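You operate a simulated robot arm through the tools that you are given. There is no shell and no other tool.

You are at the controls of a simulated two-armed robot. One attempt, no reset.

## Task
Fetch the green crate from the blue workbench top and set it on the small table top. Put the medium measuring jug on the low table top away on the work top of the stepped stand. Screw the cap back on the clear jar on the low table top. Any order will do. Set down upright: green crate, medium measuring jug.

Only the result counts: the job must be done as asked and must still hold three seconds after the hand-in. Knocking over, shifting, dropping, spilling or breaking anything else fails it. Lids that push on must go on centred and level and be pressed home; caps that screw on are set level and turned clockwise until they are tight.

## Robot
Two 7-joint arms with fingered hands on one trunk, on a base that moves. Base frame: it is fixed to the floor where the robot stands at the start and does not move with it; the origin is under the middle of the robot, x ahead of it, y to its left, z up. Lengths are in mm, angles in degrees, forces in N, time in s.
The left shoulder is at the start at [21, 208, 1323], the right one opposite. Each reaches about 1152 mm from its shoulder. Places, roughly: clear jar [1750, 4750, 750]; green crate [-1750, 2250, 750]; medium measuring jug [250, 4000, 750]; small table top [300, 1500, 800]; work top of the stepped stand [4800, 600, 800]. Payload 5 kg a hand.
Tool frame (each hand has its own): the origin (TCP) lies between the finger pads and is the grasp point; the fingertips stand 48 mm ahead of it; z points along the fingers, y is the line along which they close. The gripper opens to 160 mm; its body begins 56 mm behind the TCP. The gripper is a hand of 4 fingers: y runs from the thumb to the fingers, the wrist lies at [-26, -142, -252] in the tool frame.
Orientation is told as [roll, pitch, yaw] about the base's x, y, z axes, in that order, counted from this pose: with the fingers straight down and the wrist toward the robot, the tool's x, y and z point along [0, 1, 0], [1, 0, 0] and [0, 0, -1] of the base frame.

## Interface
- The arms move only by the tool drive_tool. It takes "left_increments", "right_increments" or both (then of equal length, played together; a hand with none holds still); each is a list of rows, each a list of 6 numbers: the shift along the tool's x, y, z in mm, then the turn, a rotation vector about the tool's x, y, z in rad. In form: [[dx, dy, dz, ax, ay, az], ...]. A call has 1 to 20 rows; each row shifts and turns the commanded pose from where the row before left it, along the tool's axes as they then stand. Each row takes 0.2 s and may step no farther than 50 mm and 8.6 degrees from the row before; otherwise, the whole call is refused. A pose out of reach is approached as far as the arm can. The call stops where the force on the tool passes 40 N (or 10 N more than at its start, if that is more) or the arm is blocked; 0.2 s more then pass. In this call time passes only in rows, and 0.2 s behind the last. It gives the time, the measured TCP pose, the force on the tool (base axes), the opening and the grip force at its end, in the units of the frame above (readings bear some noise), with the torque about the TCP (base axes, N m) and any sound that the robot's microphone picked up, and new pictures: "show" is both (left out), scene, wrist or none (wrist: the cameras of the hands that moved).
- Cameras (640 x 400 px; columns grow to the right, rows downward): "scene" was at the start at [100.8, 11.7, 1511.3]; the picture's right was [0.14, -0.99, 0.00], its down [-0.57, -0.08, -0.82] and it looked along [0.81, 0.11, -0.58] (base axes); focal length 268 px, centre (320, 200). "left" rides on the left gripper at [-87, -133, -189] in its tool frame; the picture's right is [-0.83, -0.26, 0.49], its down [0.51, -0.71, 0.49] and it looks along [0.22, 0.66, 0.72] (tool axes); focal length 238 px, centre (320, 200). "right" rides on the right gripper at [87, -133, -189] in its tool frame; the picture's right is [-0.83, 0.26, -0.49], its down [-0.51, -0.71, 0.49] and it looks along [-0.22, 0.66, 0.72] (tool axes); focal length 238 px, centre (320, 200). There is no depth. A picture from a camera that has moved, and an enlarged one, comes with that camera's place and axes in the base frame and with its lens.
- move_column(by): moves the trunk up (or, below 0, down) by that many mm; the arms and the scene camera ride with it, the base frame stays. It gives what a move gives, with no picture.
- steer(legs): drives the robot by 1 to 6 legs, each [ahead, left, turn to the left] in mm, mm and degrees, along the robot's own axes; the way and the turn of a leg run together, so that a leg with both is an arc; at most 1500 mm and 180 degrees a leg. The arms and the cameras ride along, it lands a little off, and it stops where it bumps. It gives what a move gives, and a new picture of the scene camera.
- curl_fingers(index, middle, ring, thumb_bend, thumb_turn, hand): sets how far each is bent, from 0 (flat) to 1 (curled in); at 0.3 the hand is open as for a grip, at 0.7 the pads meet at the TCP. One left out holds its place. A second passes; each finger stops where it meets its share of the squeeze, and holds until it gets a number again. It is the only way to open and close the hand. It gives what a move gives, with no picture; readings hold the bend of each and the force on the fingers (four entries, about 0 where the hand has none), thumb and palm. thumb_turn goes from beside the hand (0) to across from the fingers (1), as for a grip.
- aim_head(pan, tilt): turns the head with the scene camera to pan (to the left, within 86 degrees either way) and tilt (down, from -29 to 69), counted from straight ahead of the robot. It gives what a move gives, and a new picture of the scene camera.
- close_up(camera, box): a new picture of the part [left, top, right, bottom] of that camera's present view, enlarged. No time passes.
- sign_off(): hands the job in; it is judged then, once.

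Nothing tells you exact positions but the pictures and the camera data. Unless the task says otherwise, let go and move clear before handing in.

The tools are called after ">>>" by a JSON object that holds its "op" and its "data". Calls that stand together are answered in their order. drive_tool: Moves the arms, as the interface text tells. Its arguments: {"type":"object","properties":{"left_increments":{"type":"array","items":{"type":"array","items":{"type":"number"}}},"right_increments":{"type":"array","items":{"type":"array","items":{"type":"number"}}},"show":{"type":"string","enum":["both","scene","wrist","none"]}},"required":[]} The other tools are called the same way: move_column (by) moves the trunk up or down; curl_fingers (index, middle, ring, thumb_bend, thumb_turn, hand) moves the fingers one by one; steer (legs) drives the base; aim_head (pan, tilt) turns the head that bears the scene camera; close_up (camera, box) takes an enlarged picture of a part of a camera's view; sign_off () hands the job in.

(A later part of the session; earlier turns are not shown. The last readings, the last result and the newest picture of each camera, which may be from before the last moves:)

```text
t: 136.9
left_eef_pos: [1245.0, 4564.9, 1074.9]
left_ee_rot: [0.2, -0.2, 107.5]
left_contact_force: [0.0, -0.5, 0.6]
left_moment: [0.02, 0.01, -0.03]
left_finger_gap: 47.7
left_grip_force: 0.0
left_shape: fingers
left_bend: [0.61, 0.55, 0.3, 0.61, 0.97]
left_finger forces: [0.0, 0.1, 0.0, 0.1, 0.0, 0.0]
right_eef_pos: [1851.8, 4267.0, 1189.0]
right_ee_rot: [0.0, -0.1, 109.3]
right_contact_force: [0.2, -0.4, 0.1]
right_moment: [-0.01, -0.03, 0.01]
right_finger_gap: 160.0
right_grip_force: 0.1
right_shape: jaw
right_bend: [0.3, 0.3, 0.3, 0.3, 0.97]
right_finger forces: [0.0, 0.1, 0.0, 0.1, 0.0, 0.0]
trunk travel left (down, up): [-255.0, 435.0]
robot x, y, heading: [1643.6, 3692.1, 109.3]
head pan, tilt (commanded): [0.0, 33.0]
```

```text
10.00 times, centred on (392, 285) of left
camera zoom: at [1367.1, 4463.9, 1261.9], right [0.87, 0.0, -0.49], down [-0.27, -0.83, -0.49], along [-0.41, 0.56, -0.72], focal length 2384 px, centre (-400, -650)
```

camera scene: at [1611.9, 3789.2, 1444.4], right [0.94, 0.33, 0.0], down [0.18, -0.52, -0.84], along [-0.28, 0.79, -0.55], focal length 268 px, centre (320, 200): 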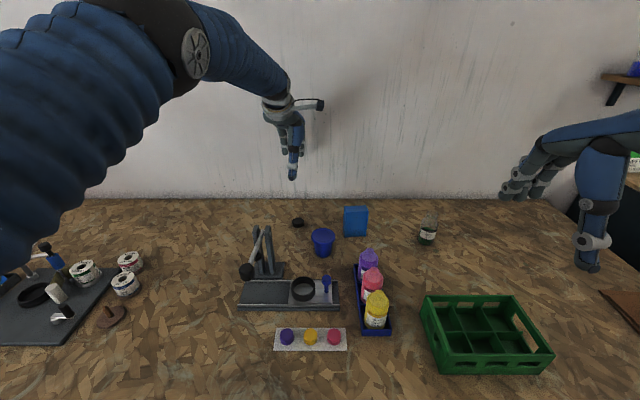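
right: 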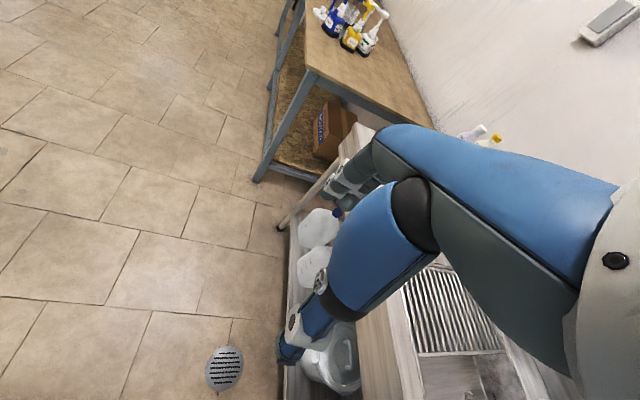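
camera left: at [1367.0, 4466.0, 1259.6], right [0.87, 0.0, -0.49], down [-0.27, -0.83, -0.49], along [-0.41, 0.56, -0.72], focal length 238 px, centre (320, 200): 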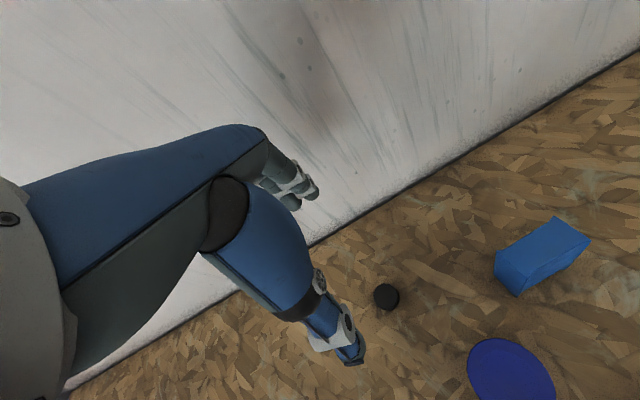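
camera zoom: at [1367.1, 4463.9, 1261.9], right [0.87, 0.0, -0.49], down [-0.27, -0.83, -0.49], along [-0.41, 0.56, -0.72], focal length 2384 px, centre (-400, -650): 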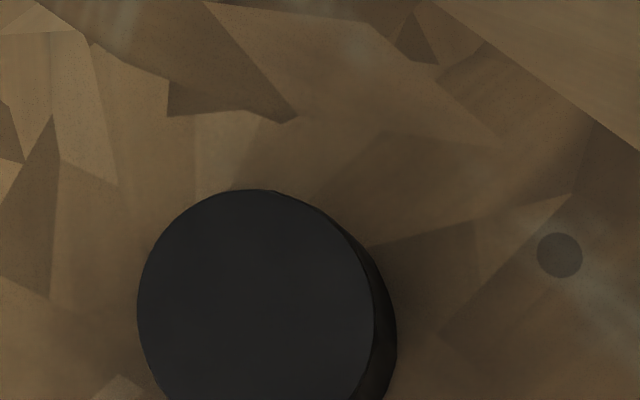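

>>> {"op": "curl_fingers", "data": {"hand": "left", "index": 0.5, "middle": 0.5, "ring": 0.2, "thumb_bend": 0.5}}

>>> {"op": "drive_tool", "data": {"left_increments": [[6, 8, 40, 0, 0, 0], [0, 0, 40, 0, 0, 0], [0, 0, 40, 0, 0, 0], [0, 0, 40, 0, 0, 0], [0, 0, 30, 0.1, 0, 0]]}}

>>> {"op": "close_up", "data": {"camera": "left", "box": [240, 200, 480, 350]}}

>>> {"op": "close_up", "data": {"camera": "scene", "box": [250, 150, 346, 240]}}

```text
t: 137.9
left_eef_pos: [1243.7, 4565.3, 1075.1]
left_ee_rot: [0.2, -0.1, 107.6]
left_contact_force: [0.2, -0.5, 0.3]
left_moment: [0.0, 0.02, 0.01]
left_finger_gap: 90.9
left_grip_force: 0.1
left_shape: fingers
left_bend: [0.5, 0.5, 0.2, 0.5, 0.97]
left_finger forces: [0.0, 0.0, 0.0, 0.0, 0.0, 0.0]
right_eef_pos: [1853.5, 4268.2, 1189.9]
right_ee_rot: [0.0, -0.1, 109.3]
right_contact_force: [-0.1, 0.0, -0.3]
right_moment: [0.05, 0.01, -0.02]
right_finger_gap: 160.1
right_grip_force: 0.0
right_shape: jaw
right_bend: [0.3, 0.3, 0.3, 0.3, 0.97]
right_finger forces: [0.1, 0.0, 0.0, 0.0, 0.0, 0.0]
trunk travel left (down, up): [-255.0, 435.0]
robot x, y, heading: [1642.0, 3695.2, 109.4]
head pan, tilt (commanded): [0.0, 33.0]
```

```text
t: 139.2
left_eef_pos: [1233.4, 4572.2, 881.5]
left_ee_rot: [0.2, 5.7, 107.4]
left_contact_force: [-1.1, 1.4, -0.5]
left_moment: [-0.07, -0.11, -0.04]
left_finger_gap: 91.1
left_grip_force: 0.0
left_shape: fingers
left_bend: [0.5, 0.5, 0.2, 0.5, 0.97]
left_finger forces: [0.0, 0.1, 0.1, 0.0, 0.0, 0.0]
right_eef_pos: [1849.9, 4269.1, 1188.9]
right_ee_rot: [0.0, 0.1, 109.3]
right_contact_force: [-0.7, 0.3, -1.1]
right_moment: [-0.1, -0.08, 0.01]
right_finger_gap: 160.2
right_grip_force: 0.0
right_shape: jaw
right_bend: [0.3, 0.3, 0.3, 0.3, 0.97]
right_finger forces: [0.0, 0.1, 0.0, 0.0, 0.1, 0.1]
trunk travel left (down, up): [-255.0, 435.0]
robot x, y, heading: [1642.2, 3692.6, 109.4]
head pan, tilt (commanded): [0.0, 33.0]
camera scene: at [1610.0, 3788.8, 1444.3], right [0.94, 0.33, 0.0], down [0.18, -0.52, -0.84], along [-0.28, 0.79, -0.55], focal length 268 px, centre (320, 200)
camera left: at [1350.3, 4490.6, 1081.2], right [0.89, -0.04, -0.46], down [-0.26, -0.87, -0.42], along [-0.38, 0.49, -0.78], focal length 238 px, centre (320, 200)
```

scene: 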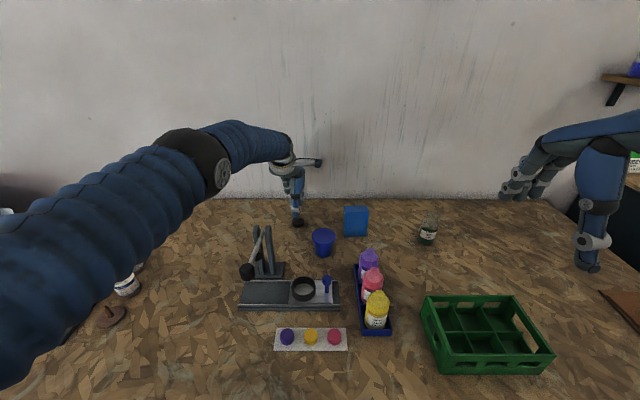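
left: 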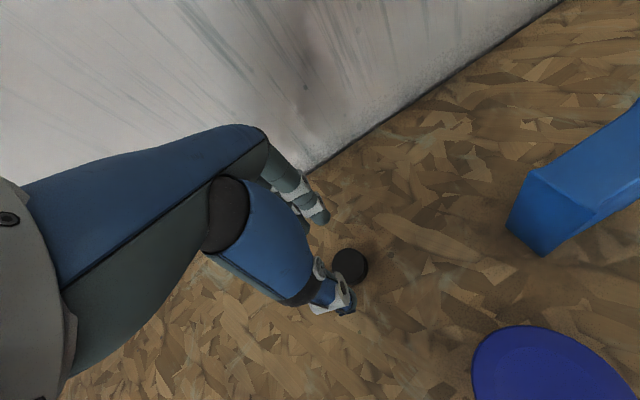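

```text
2.67 times, centred on (360, 275) of left
camera zoom: at [1350.3, 4490.6, 1081.2], right [0.89, -0.04, -0.46], down [-0.26, -0.87, -0.42], along [-0.38, 0.49, -0.78], focal length 636 px, centre (213, 0)
```

zoom: 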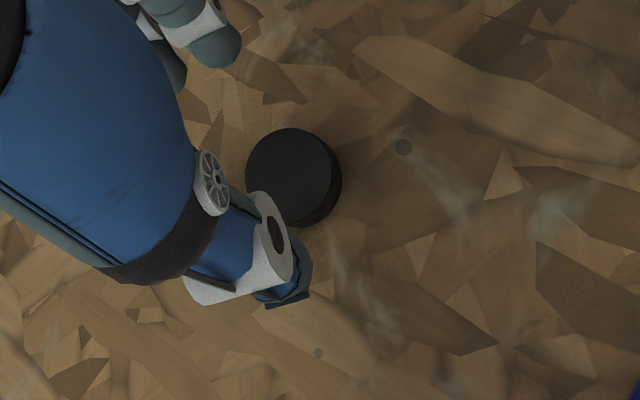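

```text
4.44 times, centred on (298, 195) of scene
camera zoom: at [1610.0, 3788.8, 1444.3], right [0.94, 0.33, 0.0], down [0.18, -0.52, -0.84], along [-0.28, 0.79, -0.55], focal length 1189 px, centre (418, 222)
```

zoom: 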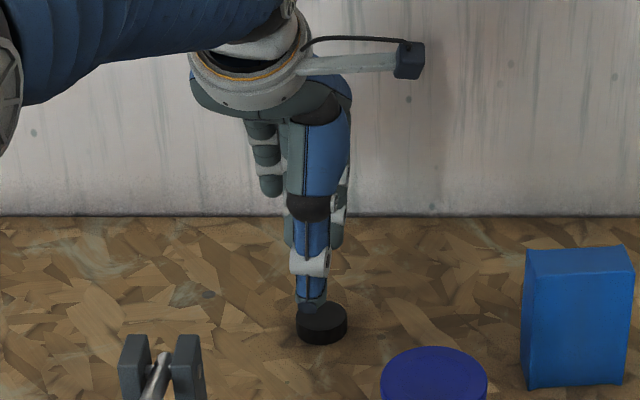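

>>> {"op": "drive_tool", "data": {"left_increments": [[-6, -2.5, 0, 0, 0, 0], [0, 1.5, 14.9, 0, 0, 0], [0, 1.5, 14.9, 0, 0, 0], [0, 1.0, 10, 0, 0, 0]]}}

>>> {"op": "close_up", "data": {"camera": "left", "box": [240, 160, 432, 320]}}

>>> {"op": "close_up", "data": {"camera": "scene", "box": [266, 180, 330, 240]}}

```text
t: 140.2
left_eef_pos: [1240.9, 4571.5, 845.5]
left_ee_rot: [0.3, 5.8, 107.6]
left_contact_force: [-0.2, 0.7, 1.2]
left_moment: [0.0, -0.01, 0.01]
left_finger_gap: 90.8
left_grip_force: 0.1
left_shape: fingers
left_bend: [0.5, 0.5, 0.2, 0.5, 0.97]
left_finger forces: [0.0, 0.0, 0.0, 0.0, 0.0, 0.1]
right_eef_pos: [1851.7, 4269.1, 1189.0]
right_ee_rot: [0.0, 0.1, 109.2]
right_contact_force: [-0.4, -0.3, -0.5]
right_moment: [-0.03, -0.02, 0.01]
right_finger_gap: 160.0
right_grip_force: 0.1
right_shape: jaw
right_bend: [0.3, 0.3, 0.3, 0.3, 0.97]
right_finger forces: [0.0, 0.0, 0.1, 0.1, 0.0, 0.0]
trunk travel left (down, up): [-255.0, 435.0]
robot x, y, heading: [1642.7, 3696.7, 109.5]
head pan, tilt (commanded): [0.0, 33.0]
camera scene: at [1611.0, 3787.3, 1444.6], right [0.94, 0.33, 0.0], down [0.18, -0.51, -0.84], along [-0.28, 0.79, -0.55], focal length 268 px, centre (320, 200)
camera left: at [1358.0, 4489.7, 1043.8], right [0.89, -0.04, -0.46], down [-0.26, -0.87, -0.42], along [-0.39, 0.49, -0.78], focal length 238 px, centre (320, 200)
```

scene: 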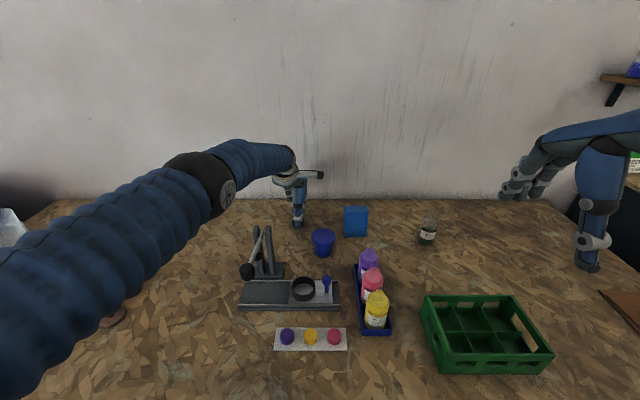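
left: 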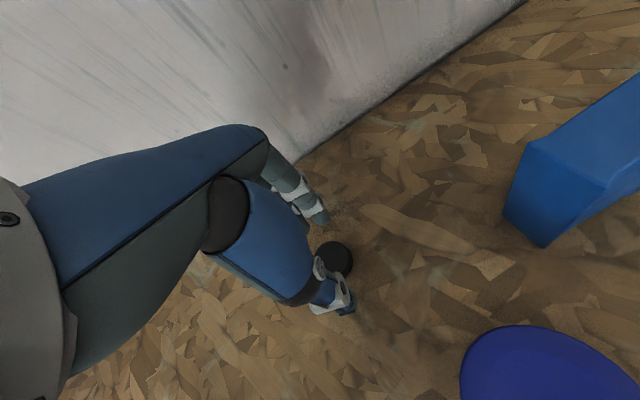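

```text
2.50 times, centred on (336, 240) of left
camera zoom: at [1358.0, 4489.7, 1043.8], right [0.89, -0.04, -0.46], down [-0.26, -0.87, -0.42], along [-0.39, 0.49, -0.78], focal length 596 px, centre (280, 100)
```

zoom: 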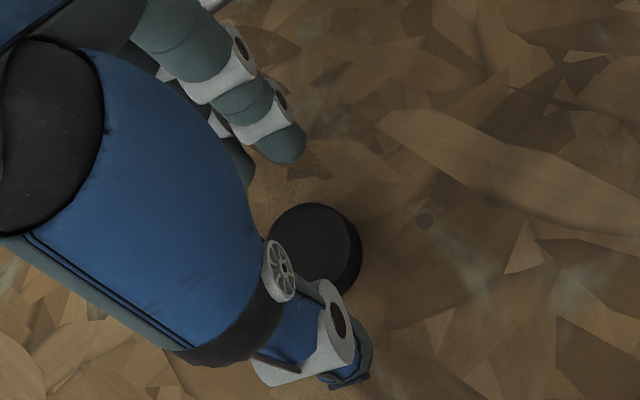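

```text
6.67 times, centred on (298, 210) of scene
camera zoom: at [1611.0, 3787.3, 1444.6], right [0.94, 0.33, 0.0], down [0.18, -0.51, -0.84], along [-0.28, 0.79, -0.55], focal length 1784 px, centre (467, 133)
```

zoom: 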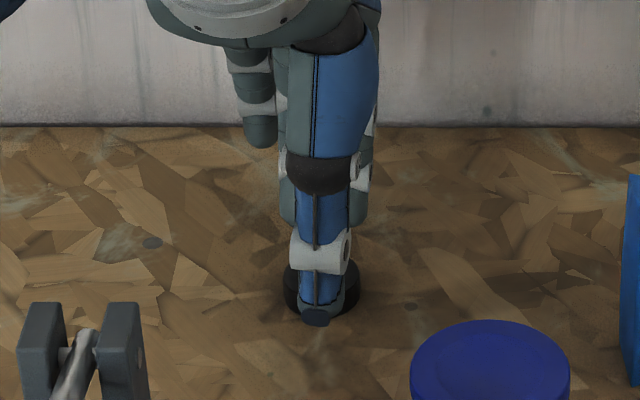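

>>> {"op": "drive_tool", "data": {"left_increments": [[0, 0.6, 6, 0, 0, 0], [0, 0.6, 6, 0, 0, 0]], "show": "none"}}

>>> {"op": "drive_tool", "data": {"left_increments": [[0, 0.3, 3, 0, 0, 0]], "show": "none"}}

>>> {"op": "drive_tool", "data": {"left_increments": [[0, 0.3, 3, 0, 0, 0]], "show": "none"}}

>>> {"op": "close_up", "data": {"camera": "scene", "box": [266, 180, 330, 240]}}

```text
t: 140.8
left_eef_pos: [1240.7, 4571.1, 833.1]
left_ee_rot: [0.2, 5.6, 107.5]
left_contact_force: [-0.1, 0.4, 0.6]
left_moment: [-0.01, 0.0, 0.04]
left_finger_gap: 91.2
left_grip_force: 0.1
left_shape: fingers
left_bend: [0.5, 0.5, 0.2, 0.5, 0.97]
left_finger forces: [0.0, 0.1, 0.0, 0.0, 0.0, 0.0]
right_eef_pos: [1853.4, 4268.3, 1189.3]
right_ee_rot: [-0.1, 0.0, 109.3]
right_contact_force: [-0.2, 0.2, -0.3]
right_moment: [0.03, 0.01, 0.01]
right_finger_gap: 160.0
right_grip_force: 0.1
right_shape: jaw
right_bend: [0.3, 0.3, 0.3, 0.3, 0.97]
right_finger forces: [0.1, 0.1, 0.1, 0.0, 0.0, 0.0]
trunk travel left (down, up): [-255.0, 435.0]
robot x, y, heading: [1639.6, 3691.1, 109.3]
head pan, tilt (commanded): [0.0, 33.0]
```

```text
t: 141.2
left_eef_pos: [1240.9, 4570.5, 831.1]
left_ee_rot: [0.2, 5.7, 107.5]
left_contact_force: [-0.2, 0.4, 2.8]
left_moment: [0.11, 0.05, -0.02]
left_finger_gap: 90.7
left_grip_force: 1.4
left_shape: fingers
left_bend: [0.5, 0.5, 0.2, 0.5, 0.97]
left_finger forces: [0.0, 2.2, 0.1, 0.0, 0.1, 0.0]
right_eef_pos: [1852.7, 4267.6, 1190.4]
right_ee_rot: [0.0, 0.0, 109.3]
right_contact_force: [0.4, 0.1, -0.5]
right_moment: [0.0, 0.01, -0.01]
right_finger_gap: 160.0
right_grip_force: 0.1
right_shape: jaw
right_bend: [0.3, 0.3, 0.3, 0.3, 0.97]
right_finger forces: [0.1, 0.0, 0.0, 0.0, 0.0, 0.0]
trunk travel left (down, up): [-255.0, 435.0]
robot x, y, heading: [1639.5, 3693.6, 109.4]
head pan, tilt (commanded): [0.0, 33.0]
```

```text
t: 141.6
left_eef_pos: [1241.0, 4572.4, 830.9]
left_ee_rot: [0.2, 5.5, 107.4]
left_contact_force: [-1.4, 2.3, 11.6]
left_moment: [0.55, 0.35, -0.01]
left_finger_gap: 90.6
left_grip_force: 5.6
left_shape: fingers
left_bend: [0.5, 0.5, 0.2, 0.5, 0.97]
left_finger forces: [0.0, 11.1, 0.1, 0.0, 0.0, 0.1]
right_eef_pos: [1852.1, 4266.5, 1189.5]
right_ee_rot: [0.0, 0.0, 109.3]
right_contact_force: [-0.6, -0.3, 0.0]
right_moment: [-0.01, -0.02, 0.02]
right_finger_gap: 160.0
right_grip_force: 0.0
right_shape: jaw
right_bend: [0.3, 0.3, 0.3, 0.3, 0.97]
right_finger forces: [0.0, 0.1, 0.0, 0.0, 0.0, 0.0]
trunk travel left (down, up): [-255.0, 435.0]
robot x, y, heading: [1640.1, 3690.3, 109.3]
head pan, tilt (commanded): [0.0, 33.0]
```

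```text
6.67 times, centred on (298, 210) of scene
camera zoom: at [1611.8, 3786.0, 1444.8], right [0.94, 0.33, 0.0], down [0.18, -0.51, -0.84], along [-0.28, 0.79, -0.54], focal length 1784 px, centre (467, 133)
```

zoom: 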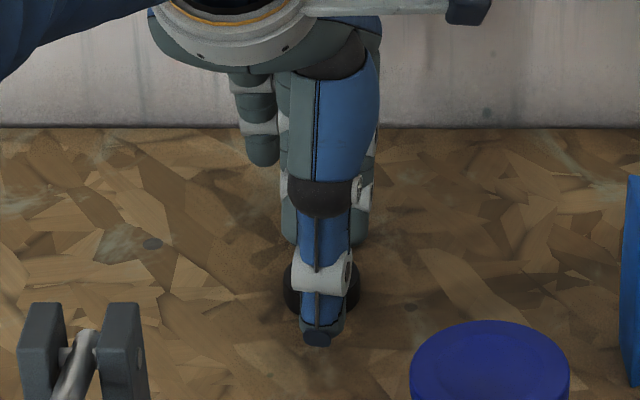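

The middle finger touched the table first. I'll lift slightly and level the hand (no pitch) so thumb and middle finger sit at equal height, then lower again.

>>> {"op": "drive_tool", "data": {"left_increments": [[0, 0, -8, 0, 0, 0], [0, -5.5, 0, -0.1, 0, 0], [0, 0, 3, 0, 0, 0]], "show": "none"}}

>>> {"op": "drive_tool", "data": {"left_increments": [[0, 0, 2, 0, 0, 0]], "show": "wrist"}}

>>> {"op": "close_up", "data": {"camera": "scene", "box": [266, 180, 330, 240]}}

>>> {"op": "close_up", "data": {"camera": "left", "box": [240, 160, 432, 320]}}

```text
t: 142.3
left_eef_pos: [1241.3, 4567.0, 830.7]
left_ee_rot: [0.2, 0.0, 107.5]
left_contact_force: [-0.6, 0.1, -0.4]
left_moment: [-0.05, -0.08, 0.0]
left_finger_gap: 91.0
left_grip_force: 0.1
left_shape: fingers
left_bend: [0.5, 0.5, 0.2, 0.5, 0.97]
left_finger forces: [0.0, 0.0, 0.0, 0.1, 0.0, 0.0]
right_eef_pos: [1851.6, 4268.9, 1188.2]
right_ee_rot: [0.0, 0.1, 109.4]
right_contact_force: [-0.8, 0.0, -0.6]
right_moment: [-0.07, -0.06, 0.02]
right_finger_gap: 160.1
right_grip_force: 0.1
right_shape: jaw
right_bend: [0.3, 0.3, 0.3, 0.3, 0.97]
right_finger forces: [0.1, 0.0, 0.0, 0.0, 0.0, 0.0]
trunk travel left (down, up): [-255.0, 435.0]
robot x, y, heading: [1643.8, 3690.3, 109.3]
head pan, tilt (commanded): [0.0, 33.0]
```

```text
t: 142.8
left_eef_pos: [1242.4, 4567.6, 830.3]
left_ee_rot: [0.2, -0.1, 107.6]
left_contact_force: [0.3, 0.7, -0.5]
left_moment: [-0.02, -0.02, -0.03]
left_finger_gap: 90.8
left_grip_force: 0.2
left_shape: fingers
left_bend: [0.5, 0.5, 0.2, 0.5, 0.97]
left_finger forces: [0.0, 0.0, 0.0, 0.0, 0.0, 0.1]
right_eef_pos: [1851.9, 4268.6, 1188.9]
right_ee_rot: [0.0, 0.0, 109.3]
right_contact_force: [-0.3, 0.4, -0.1]
right_moment: [-0.02, 0.03, -0.01]
right_finger_gap: 159.9
right_grip_force: 0.0
right_shape: jaw
right_bend: [0.3, 0.3, 0.3, 0.3, 0.97]
right_finger forces: [0.0, 0.0, 0.0, 0.0, 0.0, 0.1]
trunk travel left (down, up): [-255.0, 435.0]
robot x, y, heading: [1637.4, 3695.4, 109.2]
head pan, tilt (commanded): [0.0, 33.0]
camera left: at [1365.0, 4466.9, 1016.9], right [0.87, 0.0, -0.49], down [-0.27, -0.83, -0.49], along [-0.41, 0.56, -0.72], focal length 238 px, centre (320, 200)
```

left: 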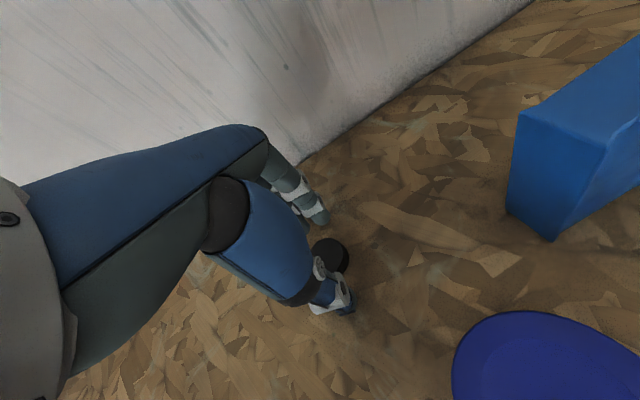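

```text
6.67 times, centred on (298, 210) of scene
camera zoom: at [1611.0, 3787.5, 1444.6], right [0.94, 0.33, 0.0], down [0.18, -0.51, -0.84], along [-0.28, 0.79, -0.55], focal length 1784 px, centre (467, 133)
```

zoom: 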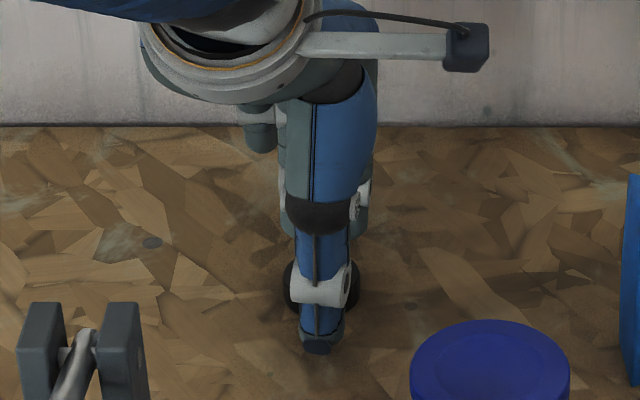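

```text
2.50 times, centred on (336, 240) of left
camera zoom: at [1365.0, 4466.9, 1016.9], right [0.87, 0.0, -0.49], down [-0.27, -0.83, -0.49], along [-0.41, 0.56, -0.72], focal length 596 px, centre (280, 100)
```

zoom: 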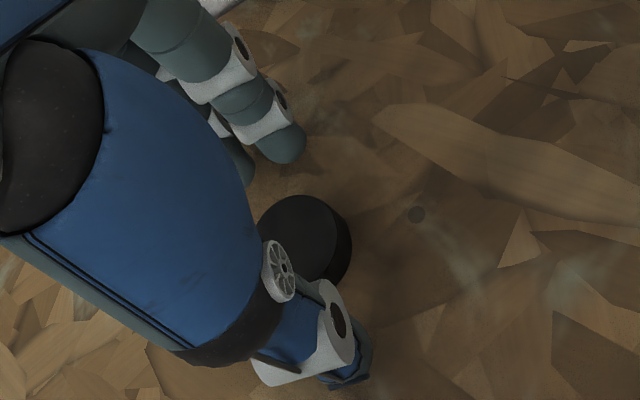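

>>> {"op": "drive_tool", "data": {"left_increments": [[0, -1.5, 1.5, 0, 0, 0]], "show": "none"}}

>>> {"op": "curl_fingers", "data": {"hand": "left", "index": 0.6, "middle": 0.6, "thumb_bend": 0.6}}

>>> {"op": "close_up", "data": {"camera": "left", "box": [240, 160, 432, 320]}}

```text
t: 143.2
left_eef_pos: [1241.5, 4566.3, 829.0]
left_ee_rot: [0.2, 0.0, 107.5]
left_contact_force: [0.2, 0.2, 0.0]
left_moment: [-0.03, 0.02, 0.01]
left_finger_gap: 90.9
left_grip_force: 0.0
left_shape: fingers
left_bend: [0.5, 0.5, 0.2, 0.5, 0.97]
left_finger forces: [0.1, 0.1, 0.1, 0.0, 0.1, 0.0]
right_eef_pos: [1852.4, 4268.1, 1188.7]
right_ee_rot: [0.0, 0.0, 109.3]
right_contact_force: [0.6, -0.2, -0.1]
right_moment: [0.0, -0.01, 0.03]
right_finger_gap: 160.0
right_grip_force: 0.0
right_shape: jaw
right_bend: [0.3, 0.3, 0.3, 0.3, 0.97]
right_finger forces: [0.1, 0.1, 0.0, 0.1, 0.1, 0.0]
trunk travel left (down, up): [-255.0, 435.0]
robot x, y, heading: [1636.9, 3694.5, 109.2]
head pan, tilt (commanded): [0.0, 33.0]
```

```text
t: 144.2
left_eef_pos: [1242.2, 4564.4, 829.7]
left_ee_rot: [0.2, -0.1, 107.5]
left_contact_force: [-0.4, 0.0, 1.6]
left_moment: [0.02, 0.01, -0.03]
left_finger_gap: 52.4
left_grip_force: 0.3
left_shape: fingers
left_bend: [0.6, 0.6, 0.2, 0.6, 0.97]
left_finger forces: [0.1, 0.0, 0.1, 0.0, 0.1, 0.0]
right_eef_pos: [1852.4, 4268.0, 1189.2]
right_ee_rot: [0.1, 0.1, 109.3]
right_contact_force: [0.2, -0.4, 0.0]
right_moment: [0.01, 0.02, 0.01]
right_finger_gap: 160.0
right_grip_force: 0.2
right_shape: jaw
right_bend: [0.3, 0.3, 0.3, 0.3, 0.97]
right_finger forces: [0.0, 0.0, 0.0, 0.0, 0.0, 0.0]
trunk travel left (down, up): [-255.0, 435.0]
robot x, y, heading: [1641.6, 3694.6, 109.3]
head pan, tilt (commanded): [0.0, 33.0]
```

```text
2.50 times, centred on (336, 240) of left
camera zoom: at [1365.4, 4465.2, 1016.3], right [0.87, 0.0, -0.49], down [-0.27, -0.83, -0.49], along [-0.41, 0.56, -0.72], focal length 596 px, centre (280, 100)
```

zoom: 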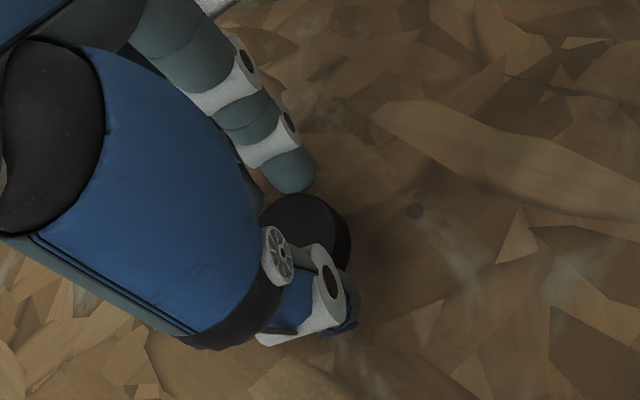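

>>> {"op": "curl_fingers", "data": {"hand": "left", "index": 0.66, "middle": 0.66, "thumb_bend": 0.66}}

>>> {"op": "close_up", "data": {"camera": "left", "box": [240, 160, 432, 320]}}

>>> {"op": "close_up", "data": {"camera": "scene", "box": [266, 180, 330, 240]}}

```text
t: 145.2
left_eef_pos: [1241.8, 4566.0, 830.3]
left_ee_rot: [0.2, -0.1, 107.5]
left_contact_force: [-1.4, 1.5, 2.1]
left_moment: [0.02, 0.0, -0.01]
left_finger_gap: 46.4
left_grip_force: 9.1
left_shape: fingers
left_bend: [0.62, 0.64, 0.2, 0.61, 0.97]
left_finger forces: [5.5, 4.3, 0.0, 0.0, 8.8, 0.0]
right_eef_pos: [1853.5, 4267.3, 1189.4]
right_ee_rot: [-0.1, 0.0, 109.3]
right_contact_force: [0.5, 0.1, 0.0]
right_moment: [0.03, -0.05, 0.0]
right_finger_gap: 160.3
right_grip_force: 0.0
right_shape: jaw
right_bend: [0.3, 0.3, 0.3, 0.3, 0.97]
right_finger forces: [0.0, 0.0, 0.0, 0.0, 0.0, 0.0]
trunk travel left (down, up): [-255.0, 435.0]
robot x, y, heading: [1645.3, 3693.4, 109.5]
head pan, tilt (commanded): [0.0, 33.0]
```

```text
2.50 times, centred on (336, 240) of left
camera zoom: at [1365.4, 4465.1, 1016.6], right [0.87, 0.0, -0.49], down [-0.27, -0.83, -0.49], along [-0.41, 0.56, -0.72], focal length 596 px, centre (280, 100)
```

zoom: 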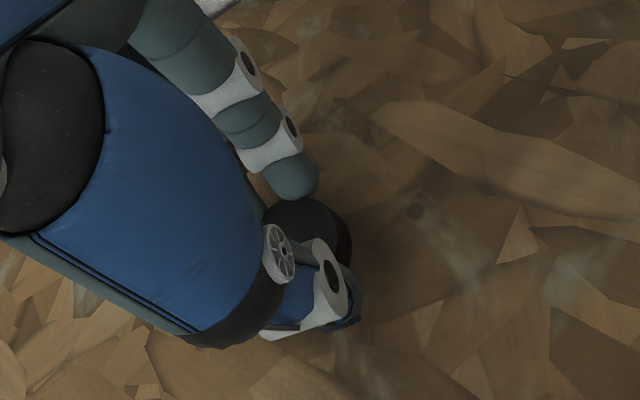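

```text
6.67 times, centred on (298, 210) of scene
camera zoom: at [1611.4, 3786.8, 1444.7], right [0.94, 0.33, 0.0], down [0.18, -0.51, -0.84], along [-0.28, 0.79, -0.54], focal length 1784 px, centre (467, 133)
```

zoom: 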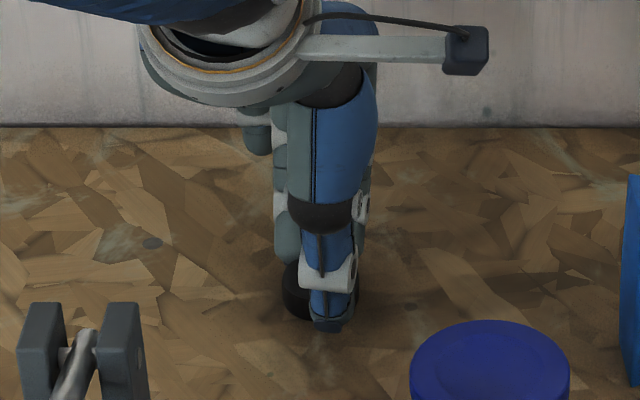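

>>> {"op": "curl_fingers", "data": {"hand": "left", "index": 0.72, "middle": 0.74, "thumb_bend": 0.72}}

>>> {"op": "drive_tool", "data": {"left_increments": [[0, 0, -10, 0, 0, 0], [0, 0, -20, 0, 0, 0], [0, 0, -20, 0, 0, 0]]}}

>>> {"op": "close_up", "data": {"camera": "scene", "box": [266, 170, 330, 230]}}

>>> {"op": "close_up", "data": {"camera": "left", "box": [240, 160, 432, 320]}}

```text
t: 146.2
left_eef_pos: [1241.6, 4564.4, 832.0]
left_ee_rot: [0.1, -0.3, 107.4]
left_contact_force: [-4.3, 3.9, 13.7]
left_moment: [-0.08, 0.02, -0.06]
left_finger_gap: 43.1
left_grip_force: 27.5
left_shape: fingers
left_bend: [0.63, 0.66, 0.2, 0.62, 0.96]
left_finger forces: [14.3, 15.9, 0.0, 0.1, 24.4, 0.1]
right_eef_pos: [1852.7, 4266.6, 1190.2]
right_ee_rot: [0.0, 0.1, 109.3]
right_contact_force: [0.1, -0.4, -0.3]
right_moment: [0.02, 0.01, -0.03]
right_finger_gap: 160.0
right_grip_force: 0.0
right_shape: jaw
right_bend: [0.3, 0.3, 0.3, 0.3, 0.97]
right_finger forces: [0.0, 0.0, 0.1, 0.1, 0.0, 0.0]
trunk travel left (down, up): [-255.0, 435.0]
robot x, y, heading: [1643.6, 3691.5, 109.2]
head pan, tilt (commanded): [0.0, 33.0]
```

```text
t: 146.9
left_eef_pos: [1242.8, 4564.3, 879.6]
left_ee_rot: [0.3, 0.1, 107.4]
left_contact_force: [0.8, -1.2, -0.3]
left_moment: [0.09, -0.02, 0.01]
left_finger_gap: 29.4
left_grip_force: 19.2
left_shape: fingers
left_bend: [0.71, 0.72, 0.2, 0.66, 0.96]
left_finger forces: [6.9, 10.3, 0.1, 0.1, 20.3, 0.0]
right_eef_pos: [1853.9, 4267.1, 1189.3]
right_ee_rot: [0.0, 0.0, 109.3]
right_contact_force: [1.3, -0.3, 0.8]
right_moment: [0.08, 0.02, -0.03]
right_finger_gap: 160.1
right_grip_force: 0.0
right_shape: jaw
right_bend: [0.3, 0.3, 0.3, 0.3, 0.97]
right_finger forces: [0.0, 0.0, 0.1, 0.0, 0.0, 0.1]
trunk travel left (down, up): [-255.0, 435.0]
robot x, y, heading: [1639.8, 3691.1, 109.2]
head pan, tilt (commanded): [0.0, 33.0]
camera scene: at [1611.8, 3786.3, 1444.7], right [0.94, 0.33, 0.0], down [0.18, -0.51, -0.84], along [-0.28, 0.79, -0.54], focal length 268 px, centre (320, 200)
camera left: at [1367.3, 4464.5, 1067.2], right [0.87, 0.0, -0.49], down [-0.27, -0.83, -0.49], along [-0.41, 0.56, -0.72], focal length 238 px, centre (320, 200)
```

scene: 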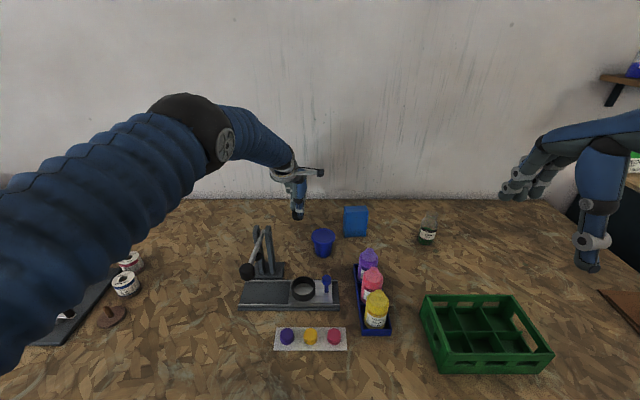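
left: 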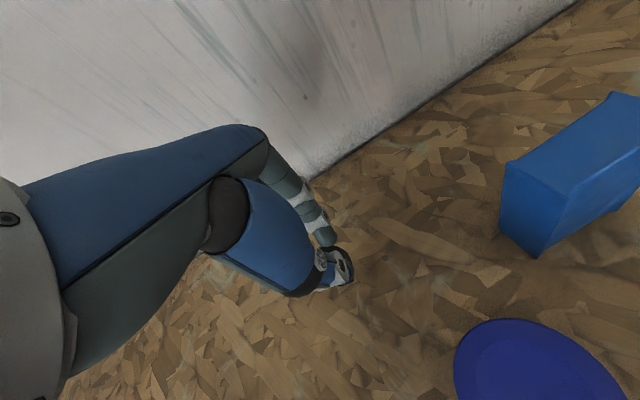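

```text
6.67 times, centred on (298, 200) of scene
camera zoom: at [1611.8, 3786.3, 1444.7], right [0.94, 0.33, 0.0], down [0.18, -0.51, -0.84], along [-0.28, 0.79, -0.54], focal length 1784 px, centre (467, 200)
```

zoom: 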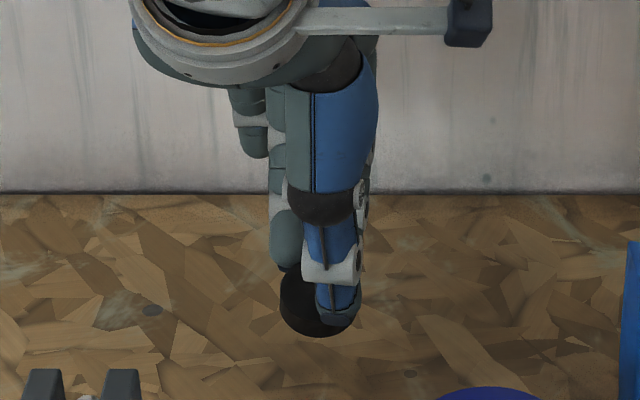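

```text
2.50 times, centred on (336, 240) of left
camera zoom: at [1367.3, 4464.5, 1067.2], right [0.87, 0.0, -0.49], down [-0.27, -0.83, -0.49], along [-0.41, 0.56, -0.72], focal length 596 px, centre (280, 100)
```

zoom: 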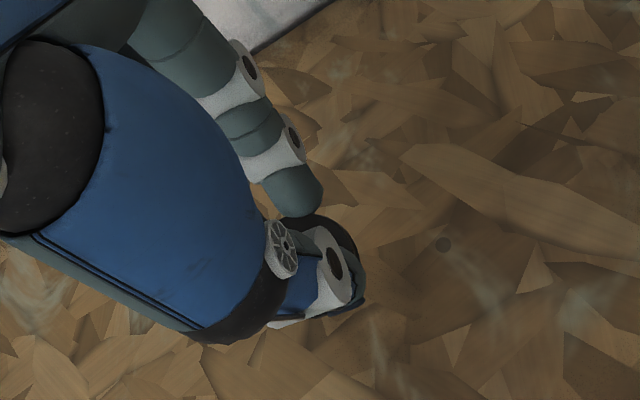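

>>> {"op": "close_up", "data": {"camera": "scene", "box": [282, 196, 314, 226]}}

>>> {"op": "close_up", "data": {"camera": "left", "box": [308, 225, 372, 295]}}

```text
13.33 times, centred on (298, 211) of scene
camera zoom: at [1611.8, 3786.3, 1444.7], right [0.94, 0.33, 0.0], down [0.18, -0.51, -0.84], along [-0.28, 0.79, -0.54], focal length 3568 px, centre (613, 53)
```

zoom: 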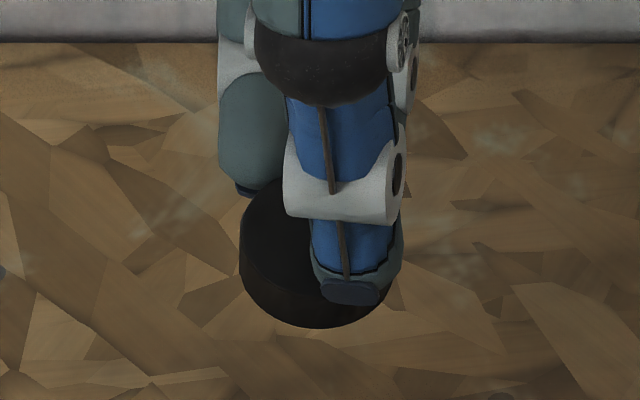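

```text
5.71 times, centred on (340, 260) of left
camera zoom: at [1367.3, 4464.5, 1067.2], right [0.87, 0.0, -0.49], down [-0.27, -0.83, -0.49], along [-0.41, 0.56, -0.72], focal length 1362 px, centre (206, -143)
```

zoom: 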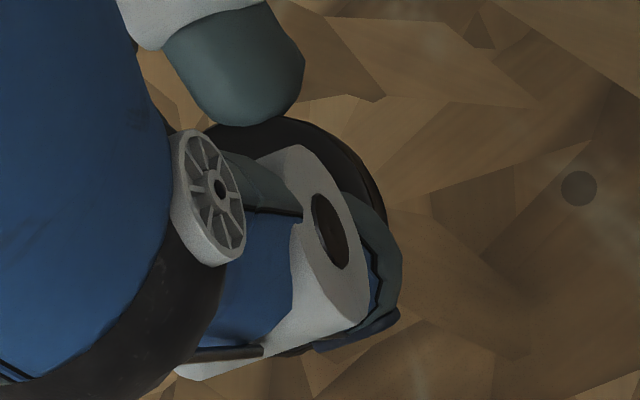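

The thumb slipped onto the cap's top face because I squeezed too hard, and the cap is tilted about 12° in the grip. I'll set it back down and regrip gently.

>>> {"op": "drive_tool", "data": {"left_increments": [[0, 0, 15, 0, 0, 0], [0, 0, 15, 0, 0, 0], [0, 0, 6, 0, 0, 0]], "show": "none"}}

>>> {"op": "drive_tool", "data": {"left_increments": [[0, 0, 3, 0, 0, 0]], "show": "none"}}

>>> {"op": "drive_tool", "data": {"left_increments": [[0, 0, 3, 0, 0, 0]], "show": "none"}}

>>> {"op": "close_up", "data": {"camera": "scene", "box": [282, 200, 314, 230]}}

```text
t: 147.8
left_eef_pos: [1242.3, 4566.0, 842.9]
left_ee_rot: [0.3, -0.1, 107.5]
left_contact_force: [0.3, -0.1, -0.6]
left_moment: [0.03, -0.01, -0.03]
left_finger_gap: 29.5
left_grip_force: 19.1
left_shape: fingers
left_bend: [0.71, 0.72, 0.2, 0.66, 0.96]
left_finger forces: [7.0, 10.3, 0.0, 0.0, 20.4, 0.0]
right_eef_pos: [1853.2, 4268.8, 1189.1]
right_ee_rot: [0.0, 0.1, 109.3]
right_contact_force: [-0.4, 0.2, 1.4]
right_moment: [0.02, -0.01, 0.0]
right_finger_gap: 160.0
right_grip_force: 0.0
right_shape: jaw
right_bend: [0.3, 0.3, 0.3, 0.3, 0.97]
right_finger forces: [0.1, 0.1, 0.1, 0.1, 0.0, 0.0]
trunk travel left (down, up): [-255.0, 435.0]
robot x, y, heading: [1641.5, 3693.9, 109.8]
head pan, tilt (commanded): [0.0, 33.0]
```

```text
t: 148.2
left_eef_pos: [1242.1, 4565.3, 840.2]
left_ee_rot: [0.3, -0.1, 107.6]
left_contact_force: [0.1, -0.2, 0.3]
left_moment: [-0.01, 0.0, 0.01]
left_finger_gap: 29.4
left_grip_force: 18.4
left_shape: fingers
left_bend: [0.71, 0.72, 0.2, 0.66, 0.96]
left_finger forces: [7.0, 10.2, 0.0, 0.1, 20.3, 0.0]
right_eef_pos: [1851.9, 4266.9, 1189.1]
right_ee_rot: [0.0, -0.1, 109.3]
right_contact_force: [0.1, 0.9, 0.2]
right_moment: [-0.01, -0.02, -0.01]
right_finger_gap: 160.1
right_grip_force: 0.0
right_shape: jaw
right_bend: [0.3, 0.3, 0.3, 0.3, 0.97]
right_finger forces: [0.1, 0.0, 0.0, 0.0, 0.1, 0.0]
trunk travel left (down, up): [-255.0, 435.0]
robot x, y, heading: [1644.3, 3697.9, 109.3]
head pan, tilt (commanded): [0.0, 33.0]
```

```text
t: 148.6
left_eef_pos: [1242.3, 4566.4, 837.1]
left_ee_rot: [0.2, -0.1, 107.5]
left_contact_force: [-0.3, -1.0, 1.1]
left_moment: [-0.04, -0.01, 0.0]
left_finger_gap: 29.8
left_grip_force: 18.8
left_shape: fingers
left_bend: [0.71, 0.72, 0.2, 0.66, 0.96]
left_finger forces: [6.9, 10.1, 0.1, 0.0, 20.7, 0.0]
right_eef_pos: [1852.2, 4268.1, 1189.2]
right_ee_rot: [0.0, 0.1, 109.3]
right_contact_force: [0.2, 0.1, 0.4]
right_moment: [0.01, 0.03, 0.03]
right_finger_gap: 159.9
right_grip_force: 0.1
right_shape: jaw
right_bend: [0.3, 0.3, 0.3, 0.3, 0.97]
right_finger forces: [0.1, 0.0, 0.0, 0.1, 0.1, 0.1]
trunk travel left (down, up): [-255.0, 435.0]
robot x, y, heading: [1646.8, 3695.7, 109.2]
head pan, tilt (commanded): [0.0, 33.0]
```

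```text
13.33 times, centred on (298, 215) of scene
camera zoom: at [1611.3, 3787.0, 1444.6], right [0.94, 0.33, 0.0], down [0.18, -0.51, -0.84], along [-0.28, 0.79, -0.55], focal length 3568 px, centre (613, 0)
```

zoom: 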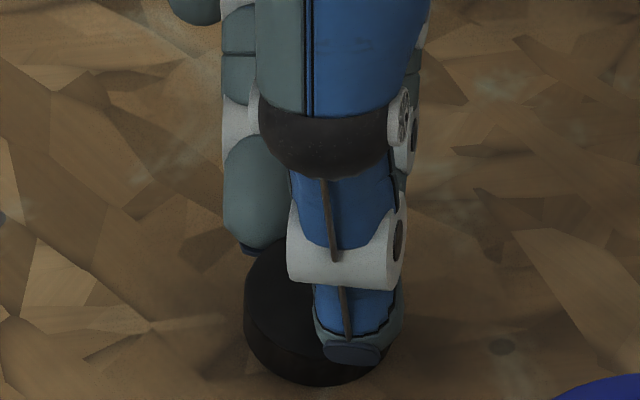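

>>> {"op": "curl_fingers", "data": {"hand": "left", "index": 0.6, "middle": 0.6, "thumb_bend": 0.55}}

>>> {"op": "curl_fingers", "data": {"hand": "left", "index": 0.5, "middle": 0.5, "thumb_bend": 0.5}}

>>> {"op": "close_up", "data": {"camera": "scene", "box": [274, 196, 322, 236]}}

>>> {"op": "close_up", "data": {"camera": "left", "box": [260, 190, 388, 310]}}

```text
t: 149.6
left_eef_pos: [1242.6, 4565.3, 838.8]
left_ee_rot: [0.2, -0.2, 107.5]
left_contact_force: [-0.2, -0.2, 7.1]
left_moment: [-0.21, -0.09, 0.01]
left_finger_gap: 59.9
left_grip_force: 2.8
left_shape: fingers
left_bend: [0.6, 0.6, 0.2, 0.56, 0.97]
left_finger forces: [0.1, 0.0, 0.1, 0.0, 6.1, 0.0]
right_eef_pos: [1853.2, 4267.7, 1189.1]
right_ee_rot: [-0.1, 0.0, 109.3]
right_contact_force: [0.6, 0.2, 0.2]
right_moment: [-0.02, 0.02, 0.0]
right_finger_gap: 160.1
right_grip_force: 0.1
right_shape: jaw
right_bend: [0.3, 0.3, 0.3, 0.3, 0.97]
right_finger forces: [0.0, 0.0, 0.0, 0.1, 0.0, 0.1]
trunk travel left (down, up): [-255.0, 435.0]
robot x, y, heading: [1642.6, 3693.8, 109.4]
head pan, tilt (commanded): [0.0, 33.0]
```

```text
t: 150.6
left_eef_pos: [1241.7, 4565.8, 839.1]
left_ee_rot: [0.2, -0.2, 107.5]
left_contact_force: [2.5, 1.2, 13.9]
left_moment: [-0.55, -0.38, 0.12]
left_finger_gap: 88.9
left_grip_force: 6.0
left_shape: fingers
left_bend: [0.5, 0.5, 0.2, 0.51, 0.97]
left_finger forces: [0.0, 0.1, 0.0, 0.0, 12.0, 0.0]
right_eef_pos: [1852.4, 4268.1, 1188.8]
right_ee_rot: [-0.1, 0.0, 109.3]
right_contact_force: [0.0, -0.1, -0.4]
right_moment: [-0.03, 0.0, 0.0]
right_finger_gap: 160.1
right_grip_force: 0.0
right_shape: jaw
right_bend: [0.3, 0.3, 0.3, 0.3, 0.97]
right_finger forces: [0.0, 0.1, 0.0, 0.0, 0.0, 0.0]
trunk travel left (down, up): [-255.0, 435.0]
robot x, y, heading: [1642.4, 3695.4, 109.5]
head pan, tilt (commanded): [0.0, 33.0]
```

```text
10.00 times, centred on (298, 216) of scene
camera zoom: at [1612.1, 3785.9, 1444.8], right [0.94, 0.33, 0.0], down [0.18, -0.51, -0.84], along [-0.28, 0.79, -0.54], focal length 2676 px, centre (540, 40)
```

zoom: 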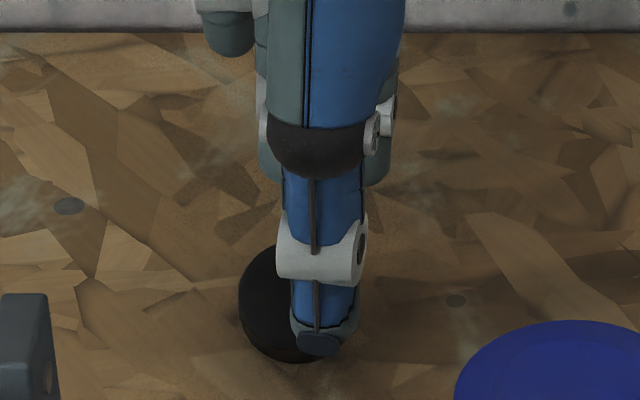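

```text
3.33 times, centred on (324, 250) of left
camera zoom: at [1365.9, 4464.7, 1025.4], right [0.87, 0.0, -0.49], down [-0.27, -0.83, -0.49], along [-0.41, 0.56, -0.72], focal length 794 px, centre (307, 33)
```

zoom: 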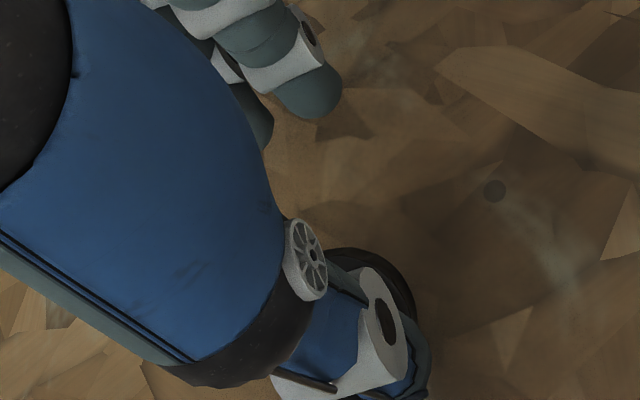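

The thumb tip is resting on the cap. I'll lift the hand clear first.

>>> {"op": "drive_tool", "data": {"left_increments": [[0, 0, -10, 0, 0, 0], [0, 0, -20, 0, 0, 0], [0, 0, -20, 0, 0, 0]]}}

>>> {"op": "close_up", "data": {"camera": "scene", "box": [274, 186, 322, 226]}}

>>> {"op": "close_up", "data": {"camera": "left", "box": [260, 190, 420, 310]}}

```text
t: 151.3
left_eef_pos: [1243.7, 4565.4, 886.9]
left_ee_rot: [0.3, 0.0, 107.4]
left_contact_force: [-0.1, -1.2, -0.5]
left_moment: [0.09, 0.0, -0.02]
left_finger_gap: 90.8
left_grip_force: 0.1
left_shape: fingers
left_bend: [0.5, 0.5, 0.2, 0.5, 0.97]
left_finger forces: [0.0, 0.0, 0.0, 0.1, 0.1, 0.0]
right_eef_pos: [1852.7, 4268.0, 1189.4]
right_ee_rot: [0.0, 0.1, 109.2]
right_contact_force: [0.7, -0.2, -0.5]
right_moment: [0.01, 0.02, 0.03]
right_finger_gap: 160.2
right_grip_force: 0.0
right_shape: jaw
right_bend: [0.3, 0.3, 0.3, 0.3, 0.97]
right_finger forces: [0.1, 0.0, 0.0, 0.1, 0.0, 0.0]
trunk travel left (down, up): [-255.0, 435.0]
robot x, y, heading: [1642.0, 3695.6, 109.5]
head pan, tilt (commanded): [0.0, 33.0]
camera scene: at [1611.5, 3786.8, 1444.7], right [0.94, 0.33, 0.0], down [0.18, -0.51, -0.84], along [-0.28, 0.79, -0.54], focal length 268 px, centre (320, 200)
camera left: at [1366.2, 4465.4, 1073.6], right [0.87, 0.0, -0.49], down [-0.27, -0.83, -0.49], along [-0.41, 0.56, -0.72], focal length 238 px, centre (320, 200)
```

scene: 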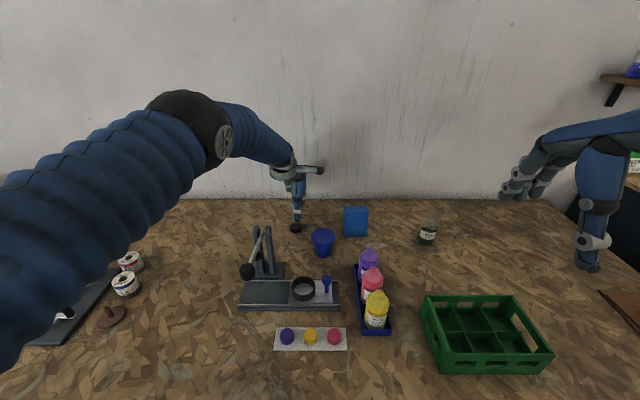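
left: 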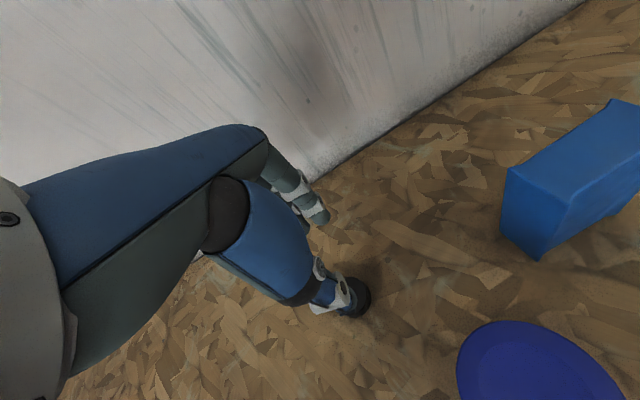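

```text
10.00 times, centred on (298, 206) of scene
camera zoom: at [1611.5, 3786.8, 1444.7], right [0.94, 0.33, 0.0], down [0.18, -0.51, -0.84], along [-0.28, 0.79, -0.54], focal length 2676 px, centre (540, 140)
```

zoom: 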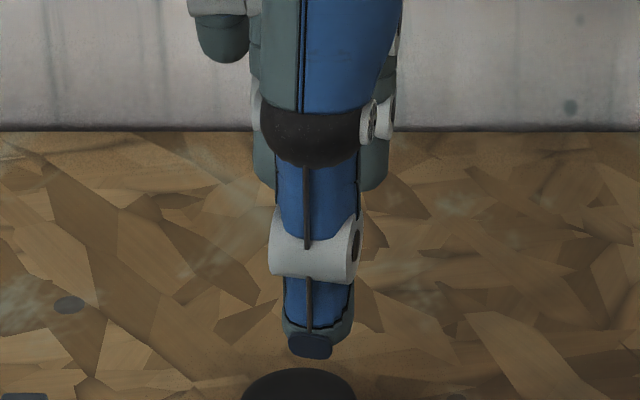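

```text
3.33 times, centred on (340, 250) of left
camera zoom: at [1366.2, 4465.4, 1073.6], right [0.87, 0.0, -0.49], down [-0.27, -0.83, -0.49], along [-0.41, 0.56, -0.72], focal length 794 px, centre (253, 33)
```

zoom: 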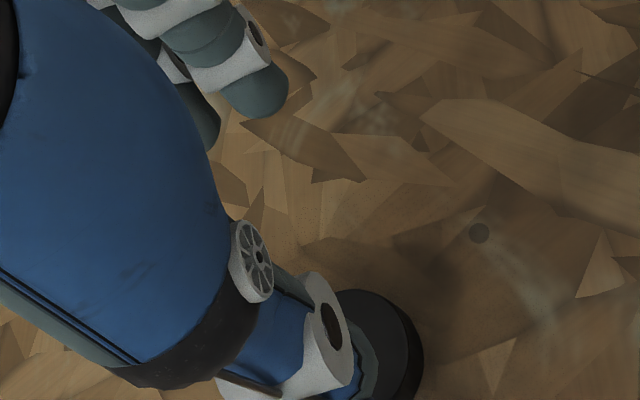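

>>> {"op": "close_up", "data": {"camera": "scene", "box": [280, 214, 312, 240]}}

```text
15.38 times, centred on (296, 227) of scene
camera zoom: at [1611.5, 3786.8, 1444.7], right [0.94, 0.33, 0.0], down [0.18, -0.51, -0.84], along [-0.28, 0.79, -0.54], focal length 4116 px, centre (689, -215)
```

zoom: 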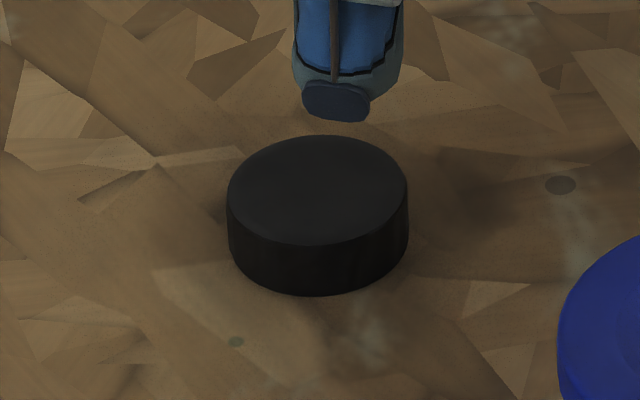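

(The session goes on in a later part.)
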